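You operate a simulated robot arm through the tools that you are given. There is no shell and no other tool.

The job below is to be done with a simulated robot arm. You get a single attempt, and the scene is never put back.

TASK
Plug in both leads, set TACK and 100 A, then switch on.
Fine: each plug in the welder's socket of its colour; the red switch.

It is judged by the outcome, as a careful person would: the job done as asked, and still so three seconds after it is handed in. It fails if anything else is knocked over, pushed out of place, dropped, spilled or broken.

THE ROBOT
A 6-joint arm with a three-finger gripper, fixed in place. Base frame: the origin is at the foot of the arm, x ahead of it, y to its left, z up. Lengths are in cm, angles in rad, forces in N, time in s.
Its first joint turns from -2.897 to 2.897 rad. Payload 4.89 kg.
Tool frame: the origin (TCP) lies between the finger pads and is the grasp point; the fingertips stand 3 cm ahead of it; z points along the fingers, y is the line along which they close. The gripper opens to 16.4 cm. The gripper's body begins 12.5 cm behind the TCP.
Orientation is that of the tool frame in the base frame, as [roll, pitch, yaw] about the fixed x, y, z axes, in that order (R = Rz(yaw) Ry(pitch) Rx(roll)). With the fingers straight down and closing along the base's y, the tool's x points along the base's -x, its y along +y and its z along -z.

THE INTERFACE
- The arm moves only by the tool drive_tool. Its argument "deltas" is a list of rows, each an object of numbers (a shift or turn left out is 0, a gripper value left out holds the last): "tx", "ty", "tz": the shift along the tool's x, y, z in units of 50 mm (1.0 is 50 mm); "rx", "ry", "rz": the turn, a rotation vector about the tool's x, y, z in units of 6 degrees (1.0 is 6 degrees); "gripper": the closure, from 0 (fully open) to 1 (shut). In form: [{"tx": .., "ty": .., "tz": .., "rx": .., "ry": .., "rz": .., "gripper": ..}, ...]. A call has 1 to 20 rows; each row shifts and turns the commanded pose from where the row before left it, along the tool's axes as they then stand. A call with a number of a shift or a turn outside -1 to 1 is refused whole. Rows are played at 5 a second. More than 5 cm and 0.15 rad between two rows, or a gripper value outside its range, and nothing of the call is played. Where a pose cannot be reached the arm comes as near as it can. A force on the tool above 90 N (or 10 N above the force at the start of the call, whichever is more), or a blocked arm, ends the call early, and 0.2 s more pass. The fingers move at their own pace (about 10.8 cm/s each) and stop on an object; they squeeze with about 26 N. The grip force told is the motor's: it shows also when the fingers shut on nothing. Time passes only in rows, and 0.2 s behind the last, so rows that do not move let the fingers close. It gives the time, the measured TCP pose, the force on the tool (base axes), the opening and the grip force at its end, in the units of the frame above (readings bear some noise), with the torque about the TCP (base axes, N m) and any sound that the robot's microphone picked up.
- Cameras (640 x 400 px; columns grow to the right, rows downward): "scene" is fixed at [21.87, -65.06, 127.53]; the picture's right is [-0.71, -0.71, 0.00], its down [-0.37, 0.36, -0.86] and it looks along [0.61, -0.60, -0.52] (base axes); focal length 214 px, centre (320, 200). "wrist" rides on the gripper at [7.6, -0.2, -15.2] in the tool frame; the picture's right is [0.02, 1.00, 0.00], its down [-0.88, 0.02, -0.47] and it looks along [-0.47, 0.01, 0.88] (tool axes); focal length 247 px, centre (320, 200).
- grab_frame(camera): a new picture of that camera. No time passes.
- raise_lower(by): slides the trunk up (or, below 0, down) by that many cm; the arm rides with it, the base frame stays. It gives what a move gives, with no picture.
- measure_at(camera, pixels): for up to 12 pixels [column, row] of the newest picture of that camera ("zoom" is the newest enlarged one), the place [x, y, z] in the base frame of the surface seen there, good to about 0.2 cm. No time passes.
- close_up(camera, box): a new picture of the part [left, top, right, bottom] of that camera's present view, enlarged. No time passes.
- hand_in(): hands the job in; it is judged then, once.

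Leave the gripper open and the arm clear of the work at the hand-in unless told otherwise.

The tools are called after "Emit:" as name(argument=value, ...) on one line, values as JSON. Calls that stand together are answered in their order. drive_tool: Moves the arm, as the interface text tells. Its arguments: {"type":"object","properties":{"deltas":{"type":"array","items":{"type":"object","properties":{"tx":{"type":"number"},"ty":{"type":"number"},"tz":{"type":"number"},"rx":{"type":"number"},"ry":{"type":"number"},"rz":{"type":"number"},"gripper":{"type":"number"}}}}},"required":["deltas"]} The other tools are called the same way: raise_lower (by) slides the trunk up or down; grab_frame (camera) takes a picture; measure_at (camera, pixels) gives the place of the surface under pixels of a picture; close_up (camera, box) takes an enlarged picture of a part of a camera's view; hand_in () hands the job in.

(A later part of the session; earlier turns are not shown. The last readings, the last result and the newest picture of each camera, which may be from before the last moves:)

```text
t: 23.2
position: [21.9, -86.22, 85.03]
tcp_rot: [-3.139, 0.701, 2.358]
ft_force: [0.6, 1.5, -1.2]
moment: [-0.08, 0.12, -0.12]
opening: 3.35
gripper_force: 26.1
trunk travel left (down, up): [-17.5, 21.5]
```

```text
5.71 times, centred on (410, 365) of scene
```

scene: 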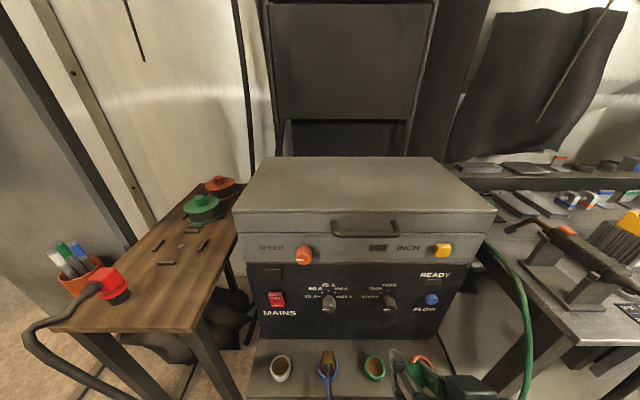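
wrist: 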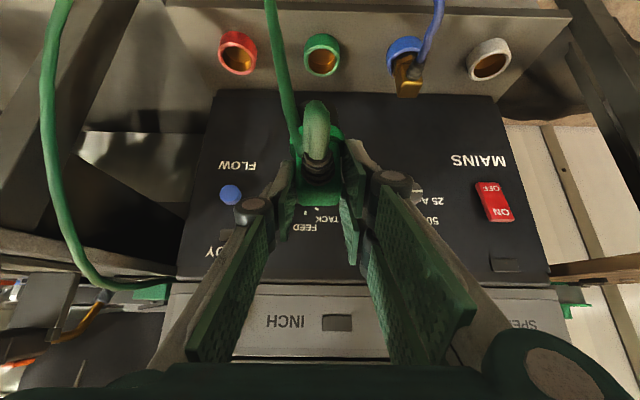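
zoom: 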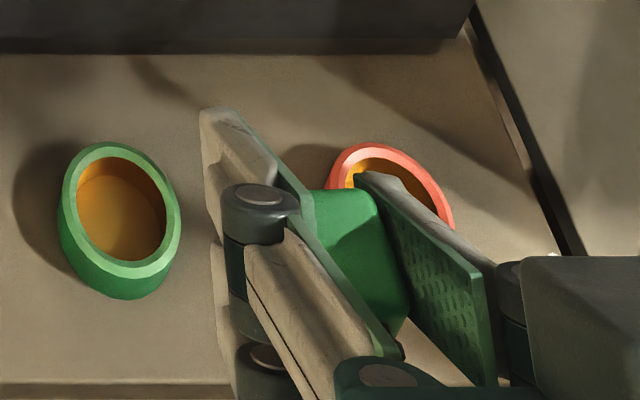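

Emit:
close_up(camera="wrist", box=[250, 90, 390, 220])

Emit:
measure_at(camera="zoom", pixels=[[265, 335], [315, 340], [370, 335], [315, 310], [265, 305], [372, 300], [240, 170], [388, 150], [258, 65], [365, 80], [260, 240], [378, 240]])

```text
3.08 times, centred on (320, 155) of wrist
```

zoom: 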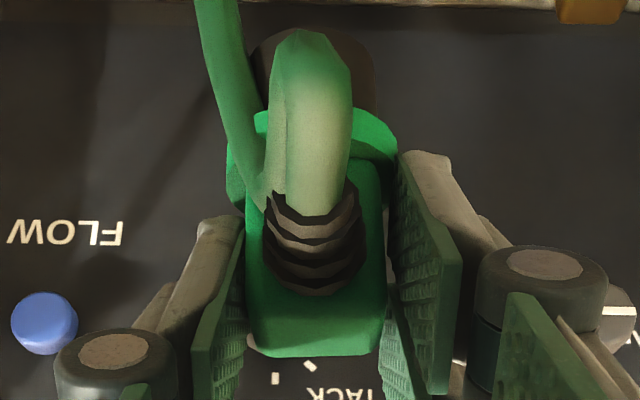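

```text
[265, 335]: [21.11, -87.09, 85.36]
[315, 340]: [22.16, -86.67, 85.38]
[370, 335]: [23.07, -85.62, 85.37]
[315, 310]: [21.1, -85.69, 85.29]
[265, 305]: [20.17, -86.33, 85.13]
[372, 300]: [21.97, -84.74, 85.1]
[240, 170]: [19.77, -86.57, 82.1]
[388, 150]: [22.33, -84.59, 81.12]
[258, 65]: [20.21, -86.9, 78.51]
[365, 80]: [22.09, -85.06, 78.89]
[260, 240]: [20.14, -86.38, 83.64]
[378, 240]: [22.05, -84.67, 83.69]
```

The plug is upright in the grip and centred on the TCP (top 0.35 cm above TCP, pin bottom ≈7 cm below TCP). I go down in front of the panel, then in over the green socket at TCP z≈67 (pin bottom ≈60, above the rim 58.1).

Emit:
drive_tool(deltas=[{"tx": 0.201, "tz": 0.528}, {"tx": 0.201, "tz": 0.528}, {"tx": 0.201, "tz": 0.528}, {"tx": 0.201, "tz": 0.528}, {"tx": 0.201, "tz": 0.528}, {"tx": 0.201, "tz": 0.528}, {"tx": -0.225, "tz": 0.364}, {"tx": -0.225, "tz": 0.364}, {"tx": -0.225, "tz": 0.364}, {}])

Emit:
grab_frame(camera="wrist")

Emit:
grab_frame(camera="scene")

```text
t: 25.4
position: [30.23, -94.4, 66.83]
tcp_rot: [3.141, 0.7, 2.354]
ft_force: [0.1, 0.0, -1.0]
moment: [0.02, 0.0, 0.04]
opening: 3.33
gripper_force: 25.7
trunk travel left (down, up): [-17.5, 21.5]
```

```text
taken
```

wrist: 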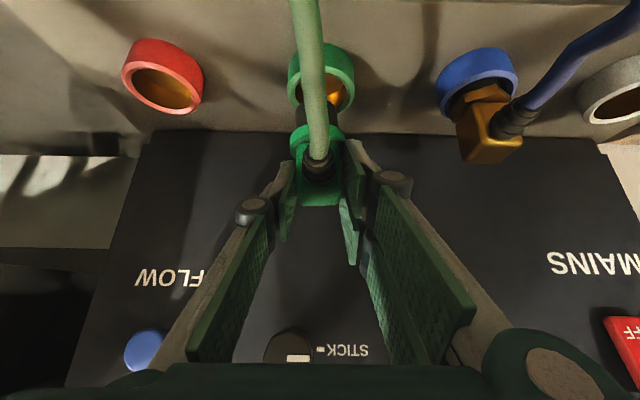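

```text
taken
```

scene: 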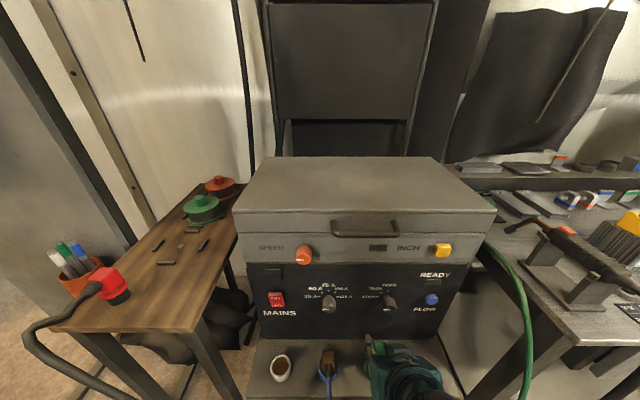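

The plug hovers over the green socket. I zoom to check the pin against the ring.

Emit:
close_up(camera="wrist", box=[260, 30, 380, 210])

Emit:
close_up(camera="scene", box=[340, 320, 450, 400])

```text
2.22 times, centred on (320, 120) of wrist
```

zoom: 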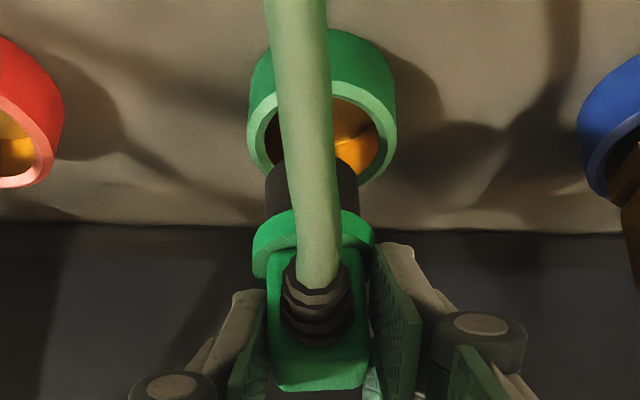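

```text
5.00 times, centred on (395, 360) of scene
```

zoom: 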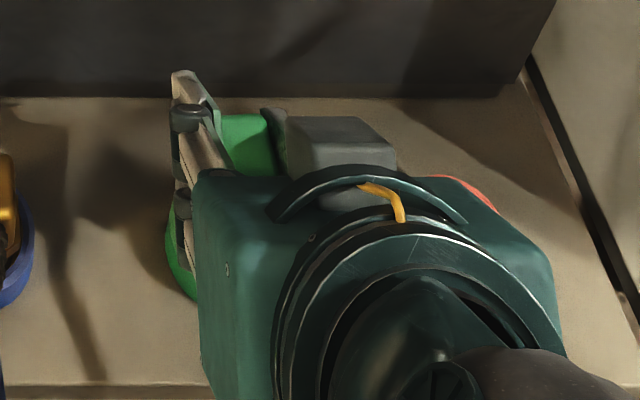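

The pin looks slightly offset to +u relative to the box; I measure it to see if the plug leans.

Emit:
close_up(camera="wrist", box=[280, 80, 360, 210])

Emit:
measure_at(camera="zoom", pixels=[[222, 255], [428, 240], [250, 260], [410, 270], [240, 100], [240, 150], [395, 130], [390, 150], [250, 330], [405, 330], [260, 355], [395, 350]])

```text
3.08 times, centred on (320, 145) of wrist
```

zoom: 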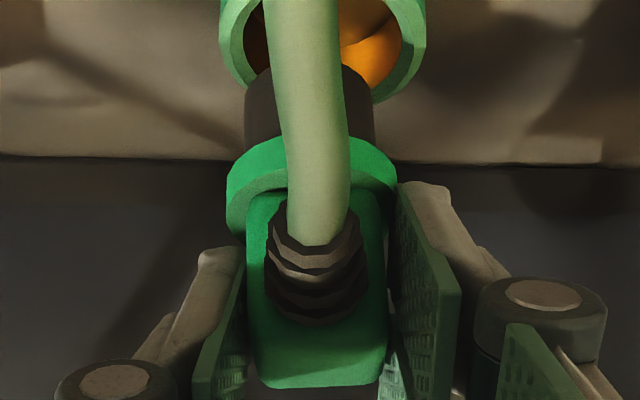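

```text
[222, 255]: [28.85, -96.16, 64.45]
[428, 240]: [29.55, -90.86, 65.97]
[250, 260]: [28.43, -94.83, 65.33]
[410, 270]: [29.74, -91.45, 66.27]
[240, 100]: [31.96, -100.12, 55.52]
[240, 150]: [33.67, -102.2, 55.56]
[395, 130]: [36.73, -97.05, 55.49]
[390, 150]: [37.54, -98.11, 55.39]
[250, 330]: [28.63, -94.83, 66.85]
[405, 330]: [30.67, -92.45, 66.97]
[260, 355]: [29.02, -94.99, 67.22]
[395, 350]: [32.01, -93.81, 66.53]
```

The plug leans ≈3.7° (bottom toward +u). I counter-rotate the tool −3.7° about the panel-normal axis and re-centre to u 45.5, then look again.

Emit:
drive_tool(deltas=[{"ty": -0.026, "rx": -0.2355, "rz": 0.199}, {"rx": -0.2355, "rz": 0.199}, {}])

Emit:
close_up(camera="wrist", box=[260, 30, 380, 210])

Emit:
close_up(camera="scene", box=[340, 330, 430, 400])

```text
t: 26.2
position: [30.08, -94.58, 67.0]
tcp_rot: [3.057, 0.699, 2.304]
ft_force: [-0.7, 0.0, -1.3]
moment: [-0.03, 0.01, 0.01]
opening: 3.33
gripper_force: 25.8
trunk travel left (down, up): [-17.5, 21.5]
```

```text
2.22 times, centred on (320, 120) of wrist
```

zoom: 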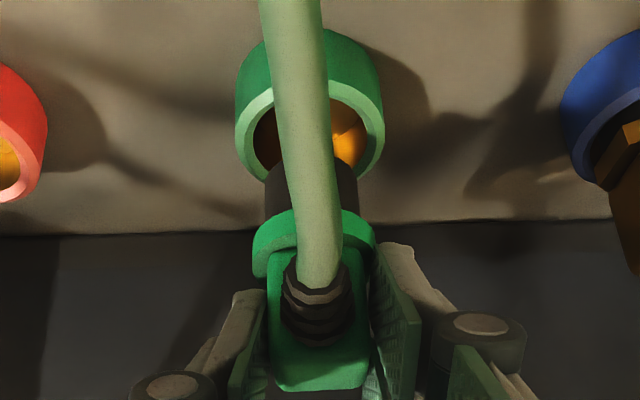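

```text
5.71 times, centred on (385, 365) of scene
```

zoom: 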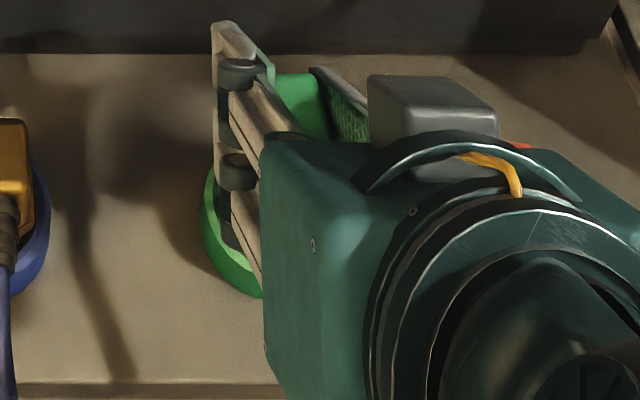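

Pin (centre col 311) and ring (centre 310) are now aligned. I lower straight down in small steps.

Emit:
drive_tool(deltas=[{"tx": 0.0645, "ty": -0.00645, "tz": 0.0764}, {"tx": 0.0645, "ty": -0.00645, "tz": 0.0764}, {"tx": 0.0645, "ty": -0.00645, "tz": 0.0764}, {"tx": 0.0645, "ty": -0.00645, "tz": 0.0764}, {"tx": 0.0645, "ty": -0.00645, "tz": 0.0764}, {}])

Emit:
close_up(camera="wrist", box=[260, 30, 380, 210])

```text
t: 27.6
position: [29.98, -94.5, 64.77]
tcp_rot: [3.058, 0.7, 2.305]
ft_force: [-4.7, 14.0, 55.6]
moment: [0.37, -0.47, 0.11]
opening: 3.34
gripper_force: 25.7
trunk travel left (down, up): [-17.5, 21.5]
```

```text
2.22 times, centred on (320, 120) of wrist
```

zoom: 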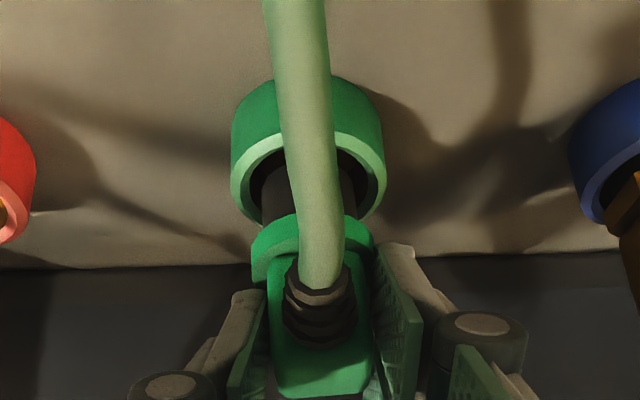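

Contact at z 64.77 with 55 N up: the moments say the pin's rear edge is on the back of the rim (too far toward the panel). I lift 1 cm and measure the pin's fore-aft position.

Emit:
drive_tool(deltas=[{"tx": -0.0645, "ty": 0.00645, "tz": -0.0764}, {"tx": -0.0645, "ty": 0.00645, "tz": -0.0764}, {"tx": -0.0645, "ty": 0.00645, "tz": -0.0764}, {}])

Emit:
close_up(camera="wrist", box=[280, 60, 360, 200])

Emit:
measure_at(camera="zoom", pixels=[[255, 160], [265, 130], [265, 180], [365, 130], [355, 160], [245, 225], [385, 215], [262, 225], [380, 230], [262, 280], [370, 280], [330, 385]])

```text
t: 28.6
position: [30.13, -94.58, 65.8]
tcp_rot: [3.059, 0.697, 2.305]
ft_force: [0.3, -0.9, -1.4]
moment: [0.02, 0.02, -0.02]
opening: 3.35
gripper_force: 26.0
trunk travel left (down, up): [-17.5, 21.5]
```

```text
2.86 times, centred on (320, 130) of wrist
```

zoom: 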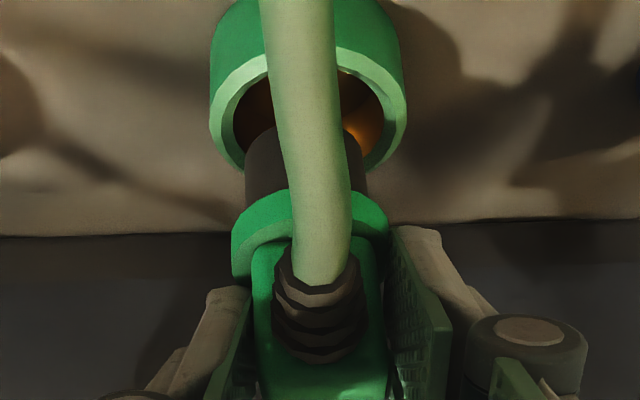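

```text
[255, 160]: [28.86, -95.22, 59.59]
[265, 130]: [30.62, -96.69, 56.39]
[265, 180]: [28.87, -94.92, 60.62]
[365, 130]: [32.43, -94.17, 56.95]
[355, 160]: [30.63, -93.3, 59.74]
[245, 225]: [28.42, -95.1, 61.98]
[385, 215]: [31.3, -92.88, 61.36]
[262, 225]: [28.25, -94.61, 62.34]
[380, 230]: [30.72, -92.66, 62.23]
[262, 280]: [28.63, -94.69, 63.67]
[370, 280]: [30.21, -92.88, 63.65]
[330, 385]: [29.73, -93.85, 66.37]
```

The pin axis is ≈0.5 cm too far toward the panel because the plug also pitched slightly in the grip (front lower by ~4°). I pitch the tool +4° about its y-axis to correct, then re-measure.

Emit:
drive_tool(deltas=[{"ry": 0.333}, {"ry": 0.334}, {}])

Emit:
close_up(camera="wrist", box=[280, 60, 360, 200])

Emit:
measure_at(camera="zoom", pixels=[[255, 160], [265, 170], [255, 175], [355, 170], [360, 160], [245, 225], [385, 215], [262, 280], [370, 280], [300, 385], [340, 385], [270, 375]])

```text
t: 29.4
position: [30.15, -94.63, 65.81]
tcp_rot: [3.062, 0.625, 2.31]
ft_force: [-0.3, 0.1, -0.9]
moment: [-0.02, 0.0, 0.02]
opening: 3.34
gripper_force: 25.5
trunk travel left (down, up): [-17.5, 21.5]
```

```text
2.86 times, centred on (320, 130) of wrist
```

zoom: 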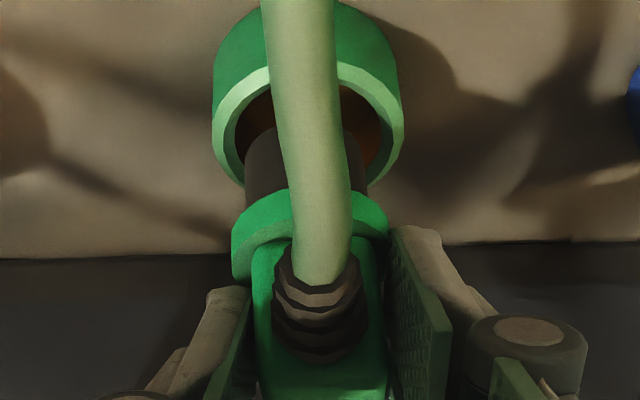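

```text
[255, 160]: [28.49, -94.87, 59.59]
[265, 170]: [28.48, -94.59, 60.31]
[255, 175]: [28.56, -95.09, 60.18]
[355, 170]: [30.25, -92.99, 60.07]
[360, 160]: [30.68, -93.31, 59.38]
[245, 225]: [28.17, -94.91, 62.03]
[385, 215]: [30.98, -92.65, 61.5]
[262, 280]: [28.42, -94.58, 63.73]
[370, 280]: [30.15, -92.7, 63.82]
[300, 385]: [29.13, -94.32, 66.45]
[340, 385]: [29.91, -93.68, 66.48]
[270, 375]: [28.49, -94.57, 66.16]
```

Pin axis now ≈(u 45.62, n −88.24) against the socket (45.5, −88.1). I apply a small shift and lower 1.2 cm, watching the force.

Emit:
drive_tool(deltas=[{"tx": 0.019, "ty": 0.02, "tz": -0.014}, {"tx": 0.0468, "ty": -0.0052, "tz": 0.0649}, {"tx": 0.0468, "ty": -0.0052, "tz": 0.0649}, {"tx": 0.0468, "ty": -0.0052, "tz": 0.0649}, {}])

Emit:
close_up(camera="wrist", box=[280, 60, 360, 200])

```text
t: 30.6
position: [30.18, -94.54, 64.63]
tcp_rot: [3.062, 0.629, 2.309]
ft_force: [-0.4, -0.2, -1.5]
moment: [-0.01, -0.01, 0.0]
opening: 3.31
gripper_force: 26.3
trunk travel left (down, up): [-17.5, 21.5]
```

```text
2.86 times, centred on (320, 130) of wrist
```

zoom: 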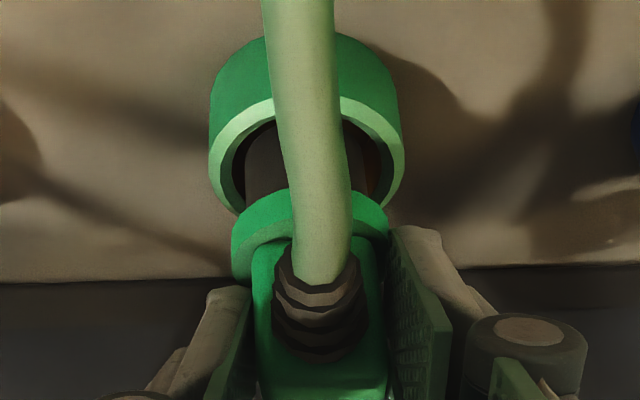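

No force now; the pin is inside the ring. I keep lowering to z≈63.4.

Emit:
drive_tool(deltas=[{"tx": 0.0468, "ty": -0.0052, "tz": 0.0649}, {"tx": 0.0468, "ty": -0.0052, "tz": 0.0649}, {"tx": 0.0468, "ty": -0.0052, "tz": 0.0649}, {}])

Emit:
close_up(camera="wrist", box=[280, 60, 360, 200])

```text
t: 31.6
position: [30.04, -94.53, 63.46]
tcp_rot: [3.064, 0.63, 2.31]
ft_force: [2.7, -0.3, -1.3]
moment: [0.0, -0.12, 0.01]
opening: 3.32
gripper_force: 26.1
trunk travel left (down, up): [-17.5, 21.5]
```

```text
2.86 times, centred on (320, 130) of wrist
```

zoom: 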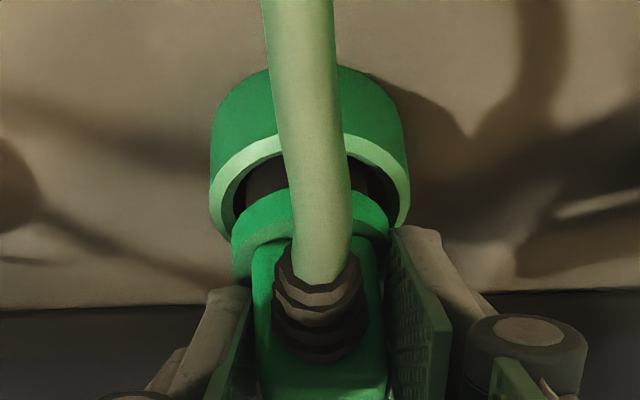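

Still no vertical resistance. I continue in 0.2 cm steps until contact.

Emit:
drive_tool(deltas=[{"tx": 0.0234, "ty": -0.0026, "tz": 0.0325}, {"tx": 0.0234, "ty": -0.0026, "tz": 0.0325}, {"tx": 0.0234, "ty": -0.0026, "tz": 0.0325}, {}])

Emit:
close_up(camera="wrist", box=[280, 60, 360, 200])

```text
t: 32.6
position: [30.12, -94.41, 62.94]
tcp_rot: [3.064, 0.63, 2.311]
ft_force: [0.9, 0.5, 6.6]
moment: [-0.02, -0.15, 0.0]
opening: 3.33
gripper_force: 26.3
trunk travel left (down, up): [-17.5, 21.5]
```

```text
2.86 times, centred on (320, 130) of wrist
```

zoom: 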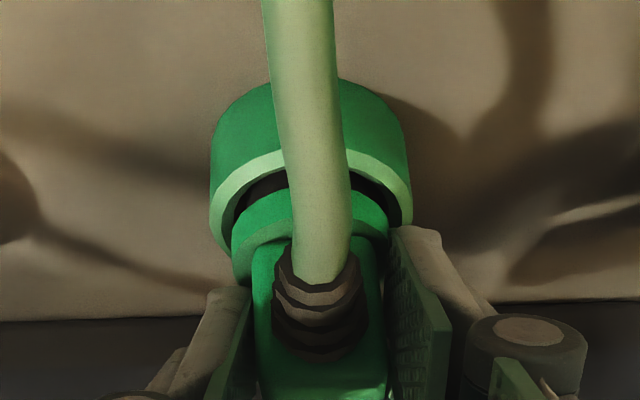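

Light contact (6.6 N) at z 62.94, top ≈63.3, similar to the blue plug (63.5). I press slightly further to be sure it is home.

Emit:
drive_tool(deltas=[{"tx": 0.0234, "ty": -0.0026, "tz": 0.0325}, {"tx": 0.0234, "ty": -0.0026, "tz": 0.0325}, {}])

Emit:
close_up(camera="wrist", box=[280, 60, 360, 200])

```text
t: 33.4
position: [30.0, -94.42, 62.82]
tcp_rot: [3.062, 0.632, 2.309]
ft_force: [-4.6, -7.2, 56.3]
moment: [-0.04, -0.42, -0.08]
opening: 3.38
gripper_force: 25.7
trunk travel left (down, up): [-17.5, 21.5]
```

```text
2.86 times, centred on (320, 130) of wrist
```

zoom: 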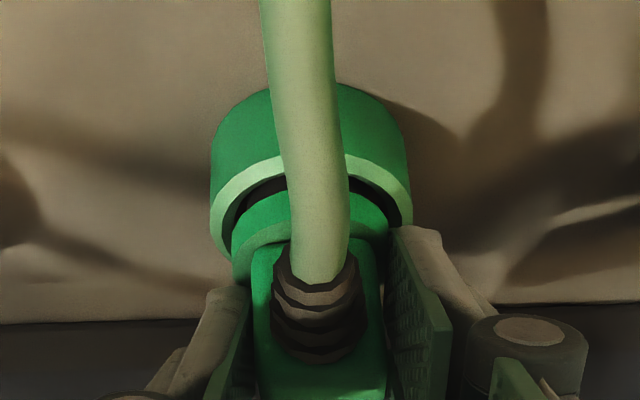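

Solid stop at 56 N: the pin is on the socket's floor. I relieve the pressure, then open the fingers to about 5.5 cm.

Emit:
drive_tool(deltas=[{"tx": -0.0234, "ty": 0.0026, "tz": -0.0325}, {"gripper": 0.66}, {"gripper": 0.66}, {"gripper": 0.66}, {}])

Emit:
close_up(camera="wrist", box=[260, 60, 380, 220])

Emit:
grab_frame(camera="scene")

```text
t: 34.6
position: [30.04, -94.37, 62.7]
tcp_rot: [3.064, 0.627, 2.312]
ft_force: [0.5, -0.7, -0.4]
moment: [0.0, -0.07, 0.02]
opening: 5.57
gripper_force: 0.1
trunk travel left (down, up): [-17.5, 21.5]
```

```text
2.50 times, centred on (320, 140) of wrist
```

zoom: 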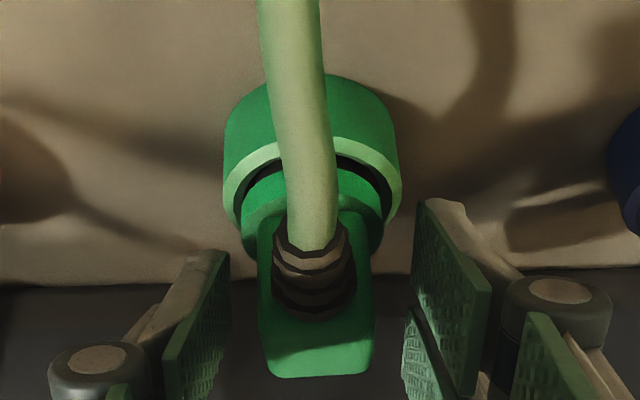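

```text
taken
```

scene: 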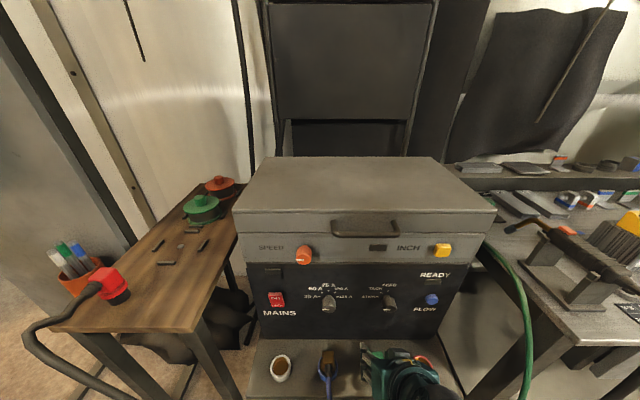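

The green plug stands in its socket by itself. I withdraw along the tool axis.

Emit:
drive_tool(deltas=[{"tz": -0.3}, {"tz": -0.4}, {"tz": -0.5}, {"tz": -0.7}, {"tz": -0.7}, {"tz": -0.7}])

Emit:
grab_frame(camera="wrist")

Emit:
close_up(camera="scene", box=[250, 325, 450, 400])

```text
t: 36.0
position: [22.9, -88.12, 75.9]
tcp_rot: [3.063, 0.627, 2.31]
ft_force: [0.2, -0.6, -1.8]
moment: [0.07, 0.01, 0.06]
opening: 5.57
gripper_force: 0.1
trunk travel left (down, up): [-17.5, 21.5]
```

```text
taken
```

wrist: 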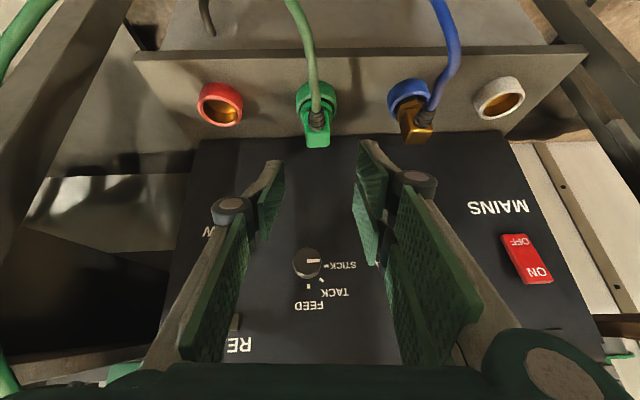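

```text
3.20 times, centred on (350, 362) of scene
```

zoom: 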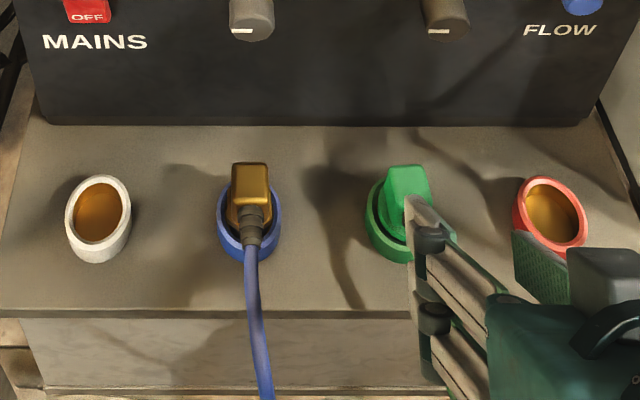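

The green plug is seated. I check its height, then undo the small tool rotations and travel back to the red plug.

Emit:
measure_at(camera="zoom", pixels=[[400, 175], [415, 180], [400, 190], [390, 215], [400, 235], [375, 230]])

Emit:
drive_tool(deltas=[{"tz": -0.3, "ry": -0.667}, {"tz": -0.3, "rx": 0.471, "rz": -0.398}, {"ty": 0.622, "tx": -0.191, "tz": -0.26}, {"ty": 0.622, "tx": -0.191, "tz": -0.26}, {"ty": 0.622, "tx": -0.191, "tz": -0.26}, {"ty": 0.622, "tx": -0.191, "tz": -0.26}, {"ty": 0.622, "tx": -0.191, "tz": -0.26}, {"ty": 0.622, "tx": -0.191, "tz": -0.26}, {"ty": 0.622, "tx": -0.191, "tz": -0.26}, {"ty": 0.622, "tx": -0.191, "tz": -0.26}, {"ty": 0.622, "tx": -0.191, "tz": -0.26}, {"ty": 0.622, "tx": -0.191, "tz": -0.26}, {"ty": 0.622, "tx": -0.191, "tz": -0.26}, {"ty": 0.622, "tx": -0.191, "tz": -0.26}, {"ty": 0.622, "tx": -0.191, "tz": -0.26}, {"ty": 0.622, "tx": -0.191, "tz": -0.26}, {"ty": 0.622, "tx": -0.191, "tz": -0.26}, {"ty": 0.622, "tx": -0.191, "tz": -0.26}, {"ty": 0.622, "tx": -0.191, "tz": -0.26}, {"ty": 0.622, "tx": -0.191, "tz": -0.26}])

Emit:
grab_frame(camera="wrist")

Emit:
grab_frame(camera="scene")

```text
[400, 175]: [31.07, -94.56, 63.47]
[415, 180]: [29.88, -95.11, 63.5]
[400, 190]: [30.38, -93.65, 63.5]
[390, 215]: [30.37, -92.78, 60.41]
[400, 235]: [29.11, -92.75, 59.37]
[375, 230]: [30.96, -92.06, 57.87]
```

```text
t: 40.2
position: [59.53, -46.05, 107.22]
tcp_rot: [-3.141, 0.699, 2.359]
ft_force: [-0.2, -0.6, -0.3]
moment: [0.07, -0.03, 0.09]
opening: 5.57
gripper_force: 0.1
trunk travel left (down, up): [-17.5, 21.5]
```

```text
taken
```

wrist: 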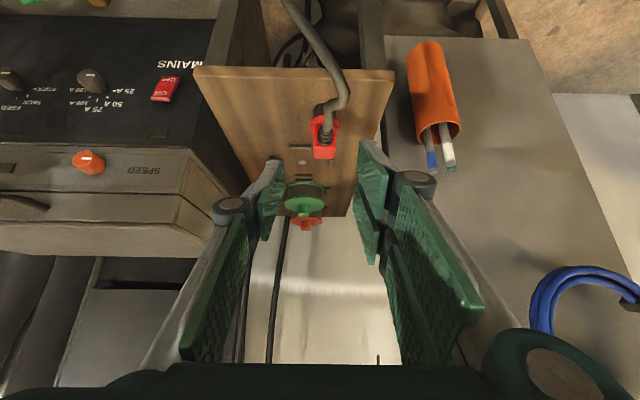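

```text
taken
```

scene: 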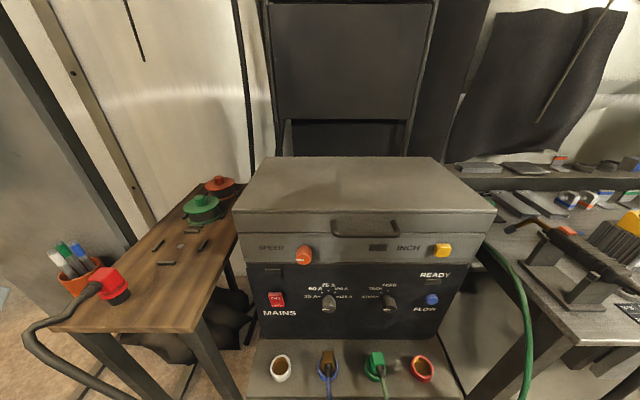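

Green plug top is at 63.5, same as the blue one: seated. Now measure the red plug (wrist view at (323,135)).

Emit:
close_up(camera="wrist", box=[270, 80, 380, 180])

Emit:
measure_at(camera="zoom", pixels=[[300, 300], [340, 300], [375, 300], [300, 280], [375, 280], [300, 230], [385, 220], [285, 190], [395, 180], [340, 312], [290, 120], [375, 120]])

```text
4.00 times, centred on (325, 130) of wrist
```

zoom: 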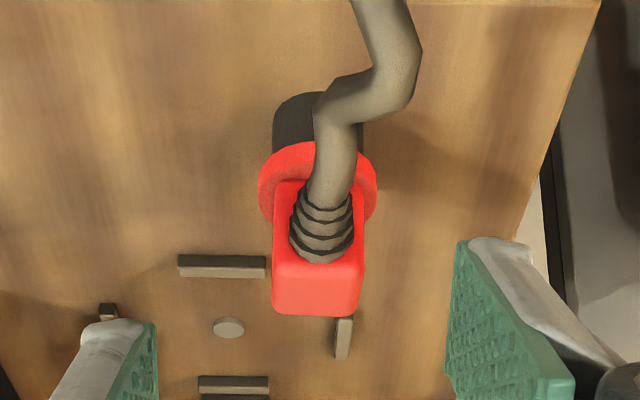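

```text
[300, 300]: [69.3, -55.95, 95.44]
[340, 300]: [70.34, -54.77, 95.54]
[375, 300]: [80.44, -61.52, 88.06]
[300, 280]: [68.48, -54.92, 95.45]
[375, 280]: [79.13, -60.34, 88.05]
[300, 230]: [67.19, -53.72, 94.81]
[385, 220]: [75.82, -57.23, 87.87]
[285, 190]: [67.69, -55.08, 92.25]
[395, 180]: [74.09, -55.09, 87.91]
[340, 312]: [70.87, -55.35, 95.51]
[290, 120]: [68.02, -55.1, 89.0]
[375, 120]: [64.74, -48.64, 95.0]
```

Red box centre ≈ u −10.0, n −88.2 (69.4, −55.3), top z 95.5. I move to a pre-grasp 10 cm back, opening the fingers to 6.5 cm.

Emit:
drive_tool(deltas=[{"tx": -0.164, "ty": 0.031, "tz": 0.54, "gripper": 0.6}, {"tx": -0.164, "ty": 0.031, "tz": 0.54}, {"tx": -0.164, "ty": 0.031, "tz": 0.54}, {"tz": 0.6}, {"tz": 0.6}, {}])

Emit:
grab_frame(camera="wrist")

Emit:
close_up(camera="scene", box=[40, 230, 180, 320])

```text
t: 41.6
position: [67.56, -53.39, 98.22]
tcp_rot: [-3.14, 0.702, 2.359]
ft_force: [-0.6, 0.0, 0.2]
moment: [0.02, 0.06, 0.02]
opening: 6.59
gripper_force: 0.2
trunk travel left (down, up): [-17.5, 21.5]
```

```text
taken
```

wrist: 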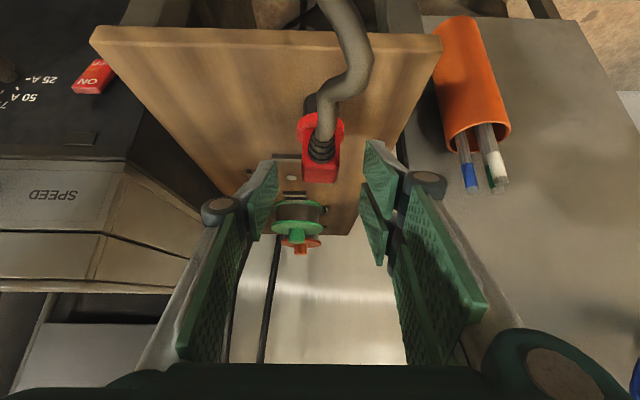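

```text
4.44 times, centred on (110, 275) of scene
```

zoom: 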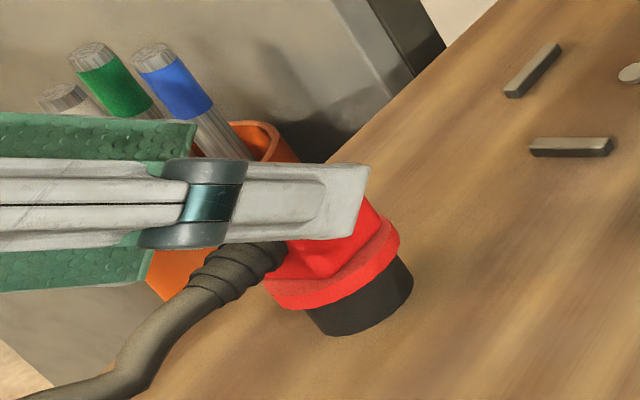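

Centred. I advance the last 4.2 cm and close.

Emit:
drive_tool(deltas=[{"tx": 0.007, "tz": 0.42}, {"tx": 0.007, "tz": 0.42}, {}, {"gripper": 0.75}, {"gripper": 1.0}, {"gripper": 1.0}, {"gripper": 1.0}])

Emit:
grab_frame(camera="wrist")

Emit:
close_up(camera="scene", box=[40, 230, 180, 320])

```text
t: 43.2
position: [69.55, -55.57, 94.86]
tcp_rot: [-3.14, 0.7, 2.358]
ft_force: [-0.3, 0.4, -0.5]
moment: [0.01, -0.02, 0.02]
opening: 3.56
gripper_force: 26.0
trunk travel left (down, up): [-17.5, 21.5]
```

```text
taken
```

wrist: 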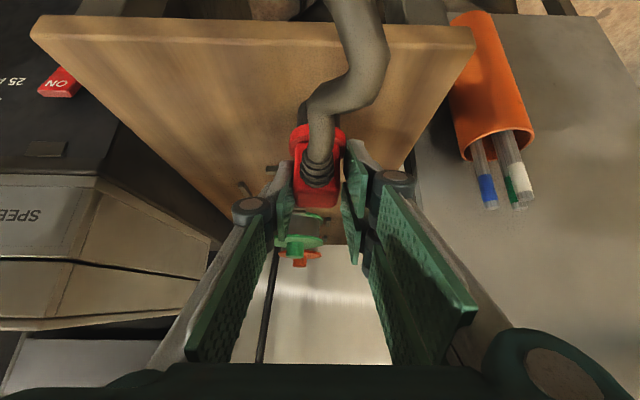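

```text
4.44 times, centred on (110, 275) of scene
```

zoom: 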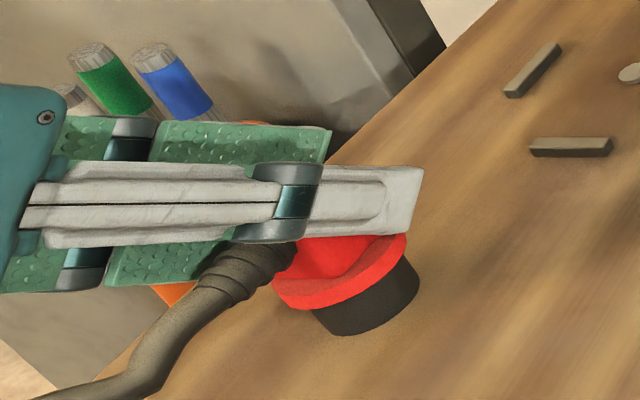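

Gripped (3.56 cm). I lift straight up 6 cm slowly.

Emit:
drive_tool(deltas=[{"tx": -0.129, "tz": -0.153}, {"tx": -0.129, "tz": -0.153}, {"tx": -0.129, "tz": -0.153}, {"tx": -0.129, "tz": -0.153}, {"tx": -0.129, "tz": -0.153}, {"tx": -0.129, "tz": -0.153}, {}])

Emit:
grab_frame(camera="wrist")

Emit:
grab_frame(camera="scene")

```text
t: 44.8
position: [69.55, -55.43, 100.93]
tcp_rot: [-3.141, 0.699, 2.358]
ft_force: [-0.5, 0.0, -0.8]
moment: [0.06, 0.03, -0.02]
opening: 3.54
gripper_force: 26.1
trunk travel left (down, up): [-17.5, 21.5]
```

```text
taken
```

wrist: 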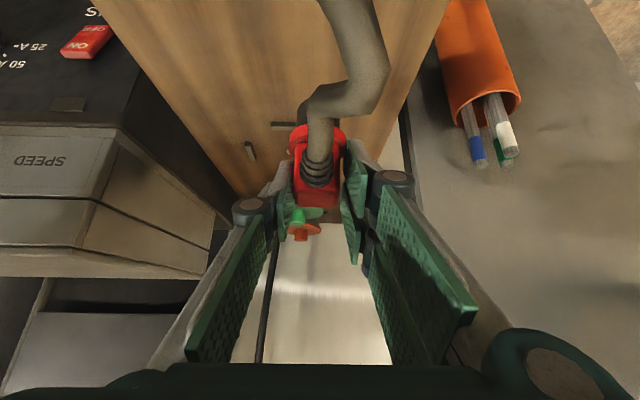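

```text
taken
```

scene: 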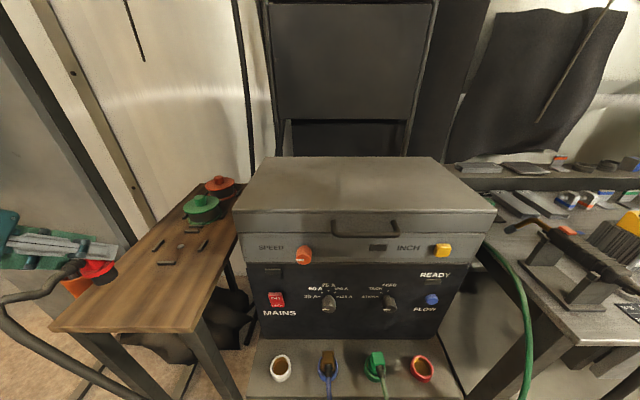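

Lifted cleanly. I move out from the table, then sideways in two stages toward the red socket, high above the green and blue plugs.

Emit:
drive_tool(deltas=[{"tx": 0.33, "tz": -0.54}, {"tx": 0.33, "tz": -0.54}, {"tx": 0.33, "tz": -0.54}, {"tx": 0.33, "tz": -0.54}, {"ty": -0.684, "tx": 0.11, "tz": 0.13}, {"ty": -0.684, "tx": 0.11, "tz": 0.13}, {"ty": -0.684, "tx": 0.11, "tz": 0.13}, {"ty": -0.684, "tx": 0.11, "tz": 0.13}, {"ty": -0.684, "tx": 0.11, "tz": 0.13}, {"ty": -0.684, "tx": 0.11, "tz": 0.13}, {"ty": -0.684, "tx": 0.11, "tz": 0.13}, {"ty": -0.684, "tx": 0.11, "tz": 0.13}, {"ty": -0.684, "tx": 0.11, "tz": 0.13}, {"ty": -0.684, "tx": 0.11, "tz": 0.13}])

Emit:
grab_frame(camera="wrist")

Emit:
grab_frame(camera="scene")

```text
t: 47.8
position: [36.84, -70.92, 96.48]
tcp_rot: [-3.141, 0.698, 2.359]
ft_force: [0.4, 0.4, 0.0]
moment: [-0.11, 0.1, -0.09]
opening: 3.49
gripper_force: 26.1
trunk travel left (down, up): [-17.5, 21.5]
```

```text
taken
```

wrist: 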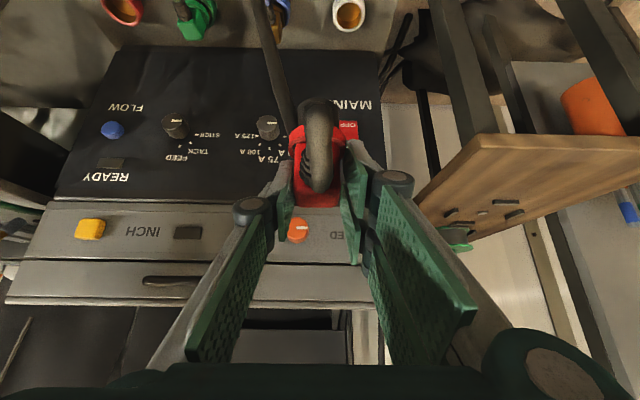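

```text
taken
```

scene: 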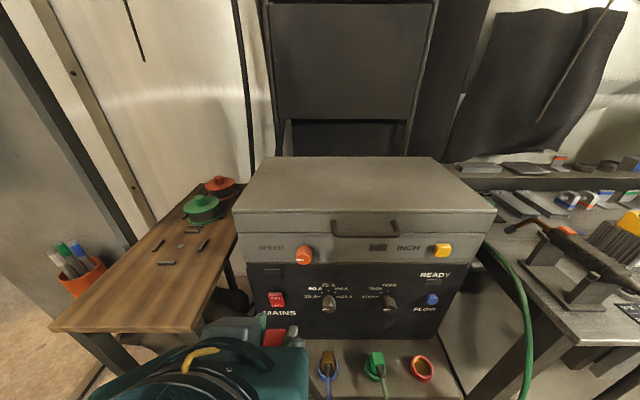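

All fine. I continue the second stage to the red socket's column.

Emit:
drive_tool(deltas=[{"ty": -0.684, "tx": 0.11, "tz": 0.13}, {"ty": -0.684, "tx": 0.11, "tz": 0.13}, {"ty": -0.684, "tx": 0.11, "tz": 0.13}, {"ty": -0.684, "tx": 0.11, "tz": 0.13}, {"ty": -0.684, "tx": 0.11, "tz": 0.13}, {"ty": -0.684, "tx": 0.11, "tz": 0.13}, {"ty": -0.684, "tx": 0.11, "tz": 0.13}, {"ty": -0.684, "tx": 0.11, "tz": 0.13}, {"ty": -0.684, "tx": 0.11, "tz": 0.13}, {"ty": -0.684, "tx": 0.11, "tz": 0.13}])

Emit:
grab_frame(camera="wrist")

Emit:
grab_frame(camera="scene")

```text
t: 50.0
position: [12.81, -95.38, 87.85]
tcp_rot: [-3.14, 0.7, 2.357]
ft_force: [1.8, 0.5, -0.7]
moment: [-0.01, 0.19, -0.17]
opening: 3.5
gripper_force: 26.1
trunk travel left (down, up): [-17.5, 21.5]
```

```text
taken
```

wrist: 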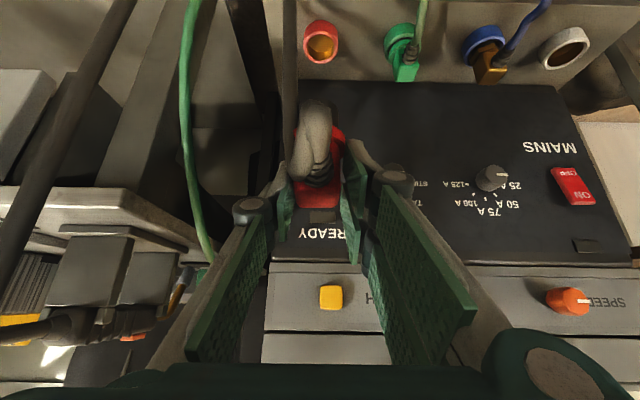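

```text
taken
```

scene: 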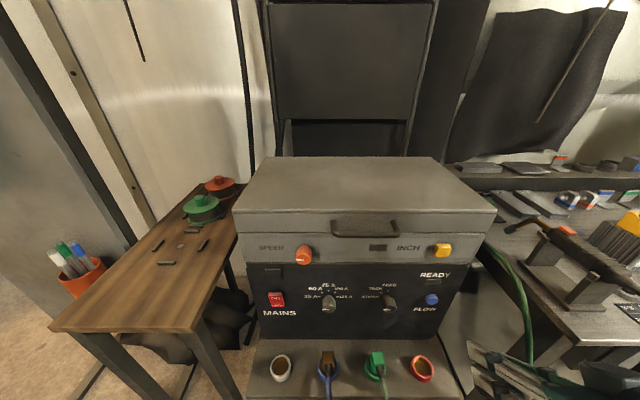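

Over the red socket's column now. I zoom to measure how the red plug sits in the grip.

Emit:
close_up(camera="wrist", box=[250, 80, 390, 220])

Emit:
measure_at(camera="zoom", pixels=[[260, 330], [315, 335], [375, 325], [315, 310], [262, 300], [375, 290], [258, 260], [380, 220], [262, 180], [395, 140], [370, 150], [270, 150]])

```text
2.86 times, centred on (320, 150) of wrist
```

zoom: 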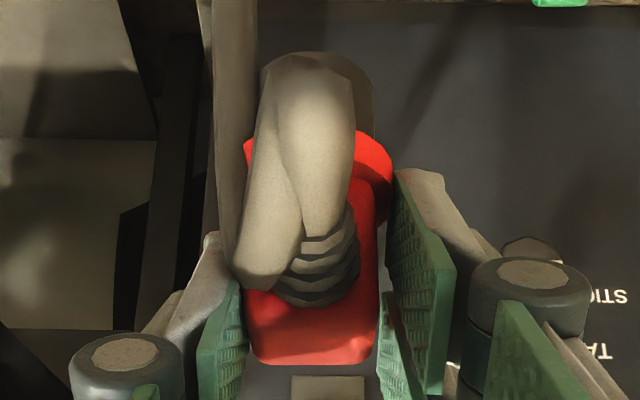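

```text
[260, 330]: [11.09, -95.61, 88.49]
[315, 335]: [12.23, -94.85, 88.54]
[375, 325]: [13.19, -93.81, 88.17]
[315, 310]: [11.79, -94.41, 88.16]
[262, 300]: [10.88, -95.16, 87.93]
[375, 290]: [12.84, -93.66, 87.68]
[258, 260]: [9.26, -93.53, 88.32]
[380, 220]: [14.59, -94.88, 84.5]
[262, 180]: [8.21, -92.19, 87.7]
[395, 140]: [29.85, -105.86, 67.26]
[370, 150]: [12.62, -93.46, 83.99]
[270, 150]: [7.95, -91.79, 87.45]
```

The red plug looks pitched in the grip by its stiff cable. I measure more of the top face and body.

Emit:
measure_at(camera="zoom", pixels=[[290, 345], [320, 345], [350, 345], [320, 355], [280, 355], [360, 350], [320, 325], [370, 310], [370, 260], [370, 230], [385, 180], [365, 100]])

Emit:
close_up(camera="scene", box=[440, 320, 580, 400])

```text
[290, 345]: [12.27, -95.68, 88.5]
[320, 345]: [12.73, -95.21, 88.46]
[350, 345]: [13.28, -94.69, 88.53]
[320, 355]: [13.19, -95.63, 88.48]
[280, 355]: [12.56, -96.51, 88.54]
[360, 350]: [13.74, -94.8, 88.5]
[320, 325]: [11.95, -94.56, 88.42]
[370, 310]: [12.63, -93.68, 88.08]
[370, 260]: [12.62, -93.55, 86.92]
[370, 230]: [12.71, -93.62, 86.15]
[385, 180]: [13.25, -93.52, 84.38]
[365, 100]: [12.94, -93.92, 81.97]
```

```text
4.57 times, centred on (510, 360) of scene
```

zoom: 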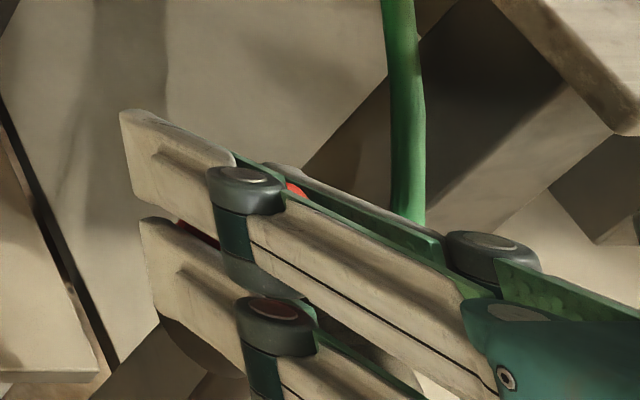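

The red plug is actually upright (top z 88.5 flat, front face vertical), just ≈0.22 cm toward +u in the grip. I descend in front of the panel and in over the red socket at TCP z≈67.

Emit:
drive_tool(deltas=[{"tx": 0.258, "ty": 0.005, "tz": 0.589}, {"tx": 0.258, "ty": 0.005, "tz": 0.589}, {"tx": 0.258, "ty": 0.005, "tz": 0.589}, {"tx": 0.258, "ty": 0.005, "tz": 0.589}, {"tx": 0.258, "ty": 0.005, "tz": 0.589}, {"tx": 0.258, "ty": 0.005, "tz": 0.589}, {"tx": -0.207, "tz": 0.385}, {"tx": -0.207, "tz": 0.385}, {"tx": -0.207, "tz": 0.385}, {}])

Emit:
grab_frame(camera="wrist")

Emit:
grab_frame(camera="scene")

```text
t: 52.2
position: [20.88, -103.39, 66.96]
tcp_rot: [-3.14, 0.7, 2.357]
ft_force: [-0.2, -0.5, -1.2]
moment: [0.01, -0.02, 0.03]
opening: 3.48
gripper_force: 26.1
trunk travel left (down, up): [-17.5, 21.5]
```

```text
taken
```

wrist: 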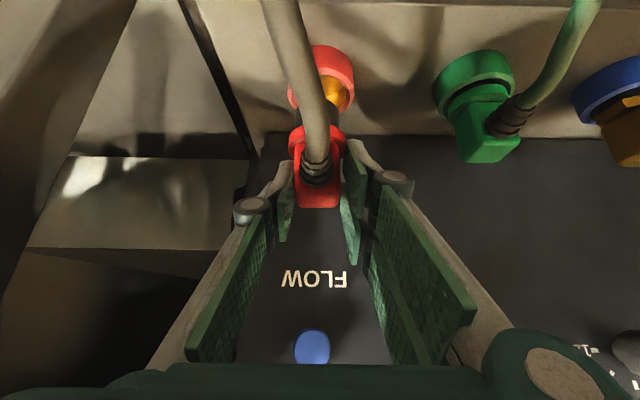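

```text
taken
```

scene: 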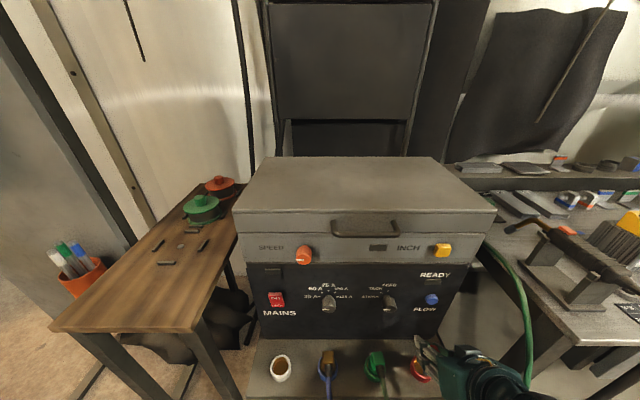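

Emit:
close_up(camera="wrist", box=[265, 35, 375, 215])

Emit:
measure_at(camera="zoom", pixels=[[265, 200], [280, 190], [345, 190], [350, 180], [265, 225], [280, 240], [365, 230], [360, 245], [275, 300], [365, 300], [320, 360], [360, 360]])

```text
2.22 times, centred on (320, 125) of wrist
```

zoom: 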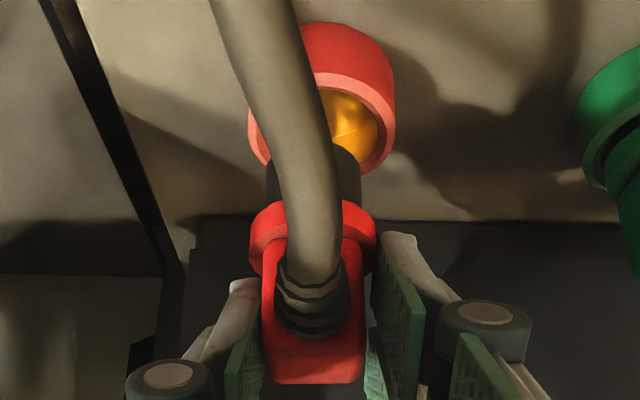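

```text
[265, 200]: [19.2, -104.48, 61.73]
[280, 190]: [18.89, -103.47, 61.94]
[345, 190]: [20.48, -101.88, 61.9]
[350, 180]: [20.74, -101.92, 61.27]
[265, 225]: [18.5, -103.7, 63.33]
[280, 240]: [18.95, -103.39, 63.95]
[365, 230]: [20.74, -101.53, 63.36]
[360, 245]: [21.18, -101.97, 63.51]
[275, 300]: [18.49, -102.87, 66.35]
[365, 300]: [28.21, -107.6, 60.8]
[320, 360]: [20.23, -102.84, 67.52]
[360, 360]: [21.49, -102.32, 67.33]
```

Pin centre is ≈0.27 cm to +u of the ring centre. I shift by that and lower to z≈64.6, watching the force.

Emit:
drive_tool(deltas=[{"ty": 0.054}, {"tx": 0.0516, "tz": 0.0611}, {"tx": 0.0516, "tz": 0.0611}, {"tx": 0.0516, "tz": 0.0611}, {"tx": 0.0516, "tz": 0.0611}, {"tx": 0.0516, "tz": 0.0611}, {"tx": 0.0516, "tz": 0.0611}, {}])

Emit:
close_up(camera="wrist", box=[265, 35, 375, 215])

```text
t: 54.0
position: [21.07, -103.01, 64.69]
tcp_rot: [-3.139, 0.701, 2.357]
ft_force: [-1.3, -8.9, 32.7]
moment: [-0.21, 0.04, -0.02]
opening: 3.49
gripper_force: 25.7
trunk travel left (down, up): [-17.5, 21.5]
```

```text
2.22 times, centred on (320, 125) of wrist
```

zoom: 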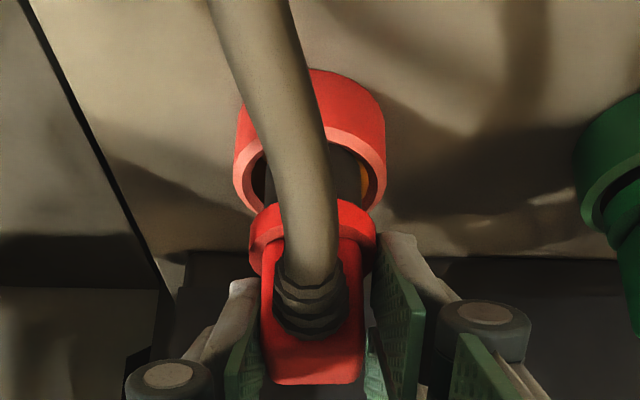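

Contact with 33 N; the moments put it at the front-left of the rim. I lift 0.8 cm, shift 0.3 cm toward the panel and 0.12 cm to +u, and try again.

Emit:
drive_tool(deltas=[{"tx": -0.1032, "tz": -0.1222}, {"tx": -0.0458, "ty": -0.024, "tz": 0.0387}, {}])

Emit:
close_up(camera="wrist", box=[280, 60, 360, 200])

Emit:
measure_at(camera="zoom", pixels=[[270, 190], [355, 160], [362, 180], [350, 170], [240, 240], [390, 235], [260, 290], [375, 290], [255, 300], [330, 370], [230, 170], [405, 160]])

```text
t: 54.8
position: [21.3, -103.25, 65.38]
tcp_rot: [-3.139, 0.7, 2.356]
ft_force: [0.5, -0.4, -2.0]
moment: [-0.01, -0.04, 0.01]
opening: 3.49
gripper_force: 26.2
trunk travel left (down, up): [-17.5, 21.5]
```

```text
2.86 times, centred on (320, 130) of wrist
```

zoom: 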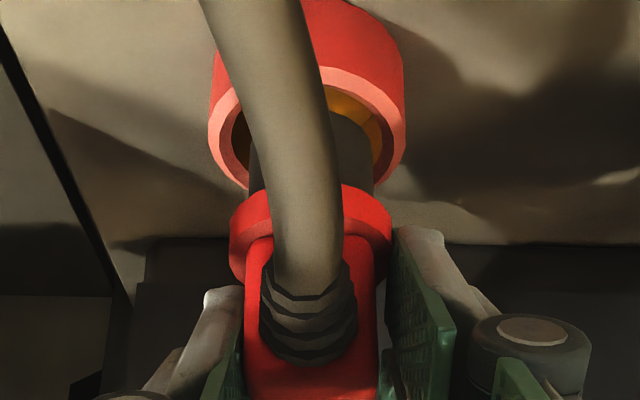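

```text
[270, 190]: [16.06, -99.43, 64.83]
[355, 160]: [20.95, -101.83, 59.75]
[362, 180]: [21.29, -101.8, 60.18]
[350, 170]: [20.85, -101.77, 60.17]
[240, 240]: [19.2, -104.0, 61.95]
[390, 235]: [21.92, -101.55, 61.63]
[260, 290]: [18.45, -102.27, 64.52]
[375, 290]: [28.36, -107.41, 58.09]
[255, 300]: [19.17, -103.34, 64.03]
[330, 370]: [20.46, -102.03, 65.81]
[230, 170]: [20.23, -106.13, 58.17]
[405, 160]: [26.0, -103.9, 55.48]
```

Pin axis now ≈0.13 cm to −u and 0.15 cm forward of centre. I correct that and lower 1.4 cm.

Emit:
drive_tool(deltas=[{"tx": -0.0183, "ty": -0.026, "tz": 0.0155}, {"tx": 0.0516, "tz": 0.0611}, {"tx": 0.0516, "tz": 0.0611}, {"tx": 0.0387, "tz": 0.0458}, {}])

Emit:
close_up(camera="wrist", box=[280, 60, 360, 200])

```text
t: 56.0
position: [21.17, -103.49, 64.44]
tcp_rot: [3.141, 0.701, 2.358]
ft_force: [3.3, 1.9, 1.1]
moment: [0.09, -0.19, 0.01]
opening: 3.46
gripper_force: 25.6
trunk travel left (down, up): [-17.5, 21.5]
```

```text
2.86 times, centred on (320, 130) of wrist
```

zoom: 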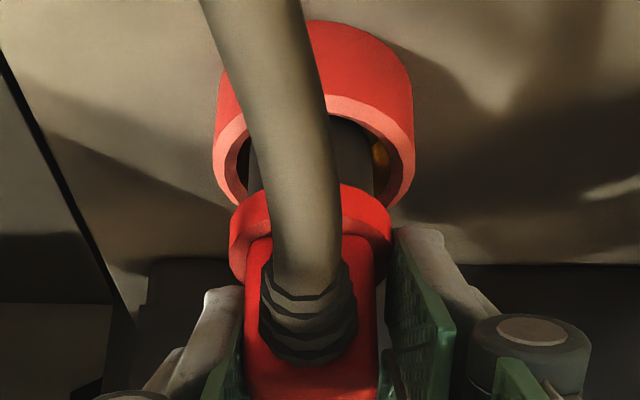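

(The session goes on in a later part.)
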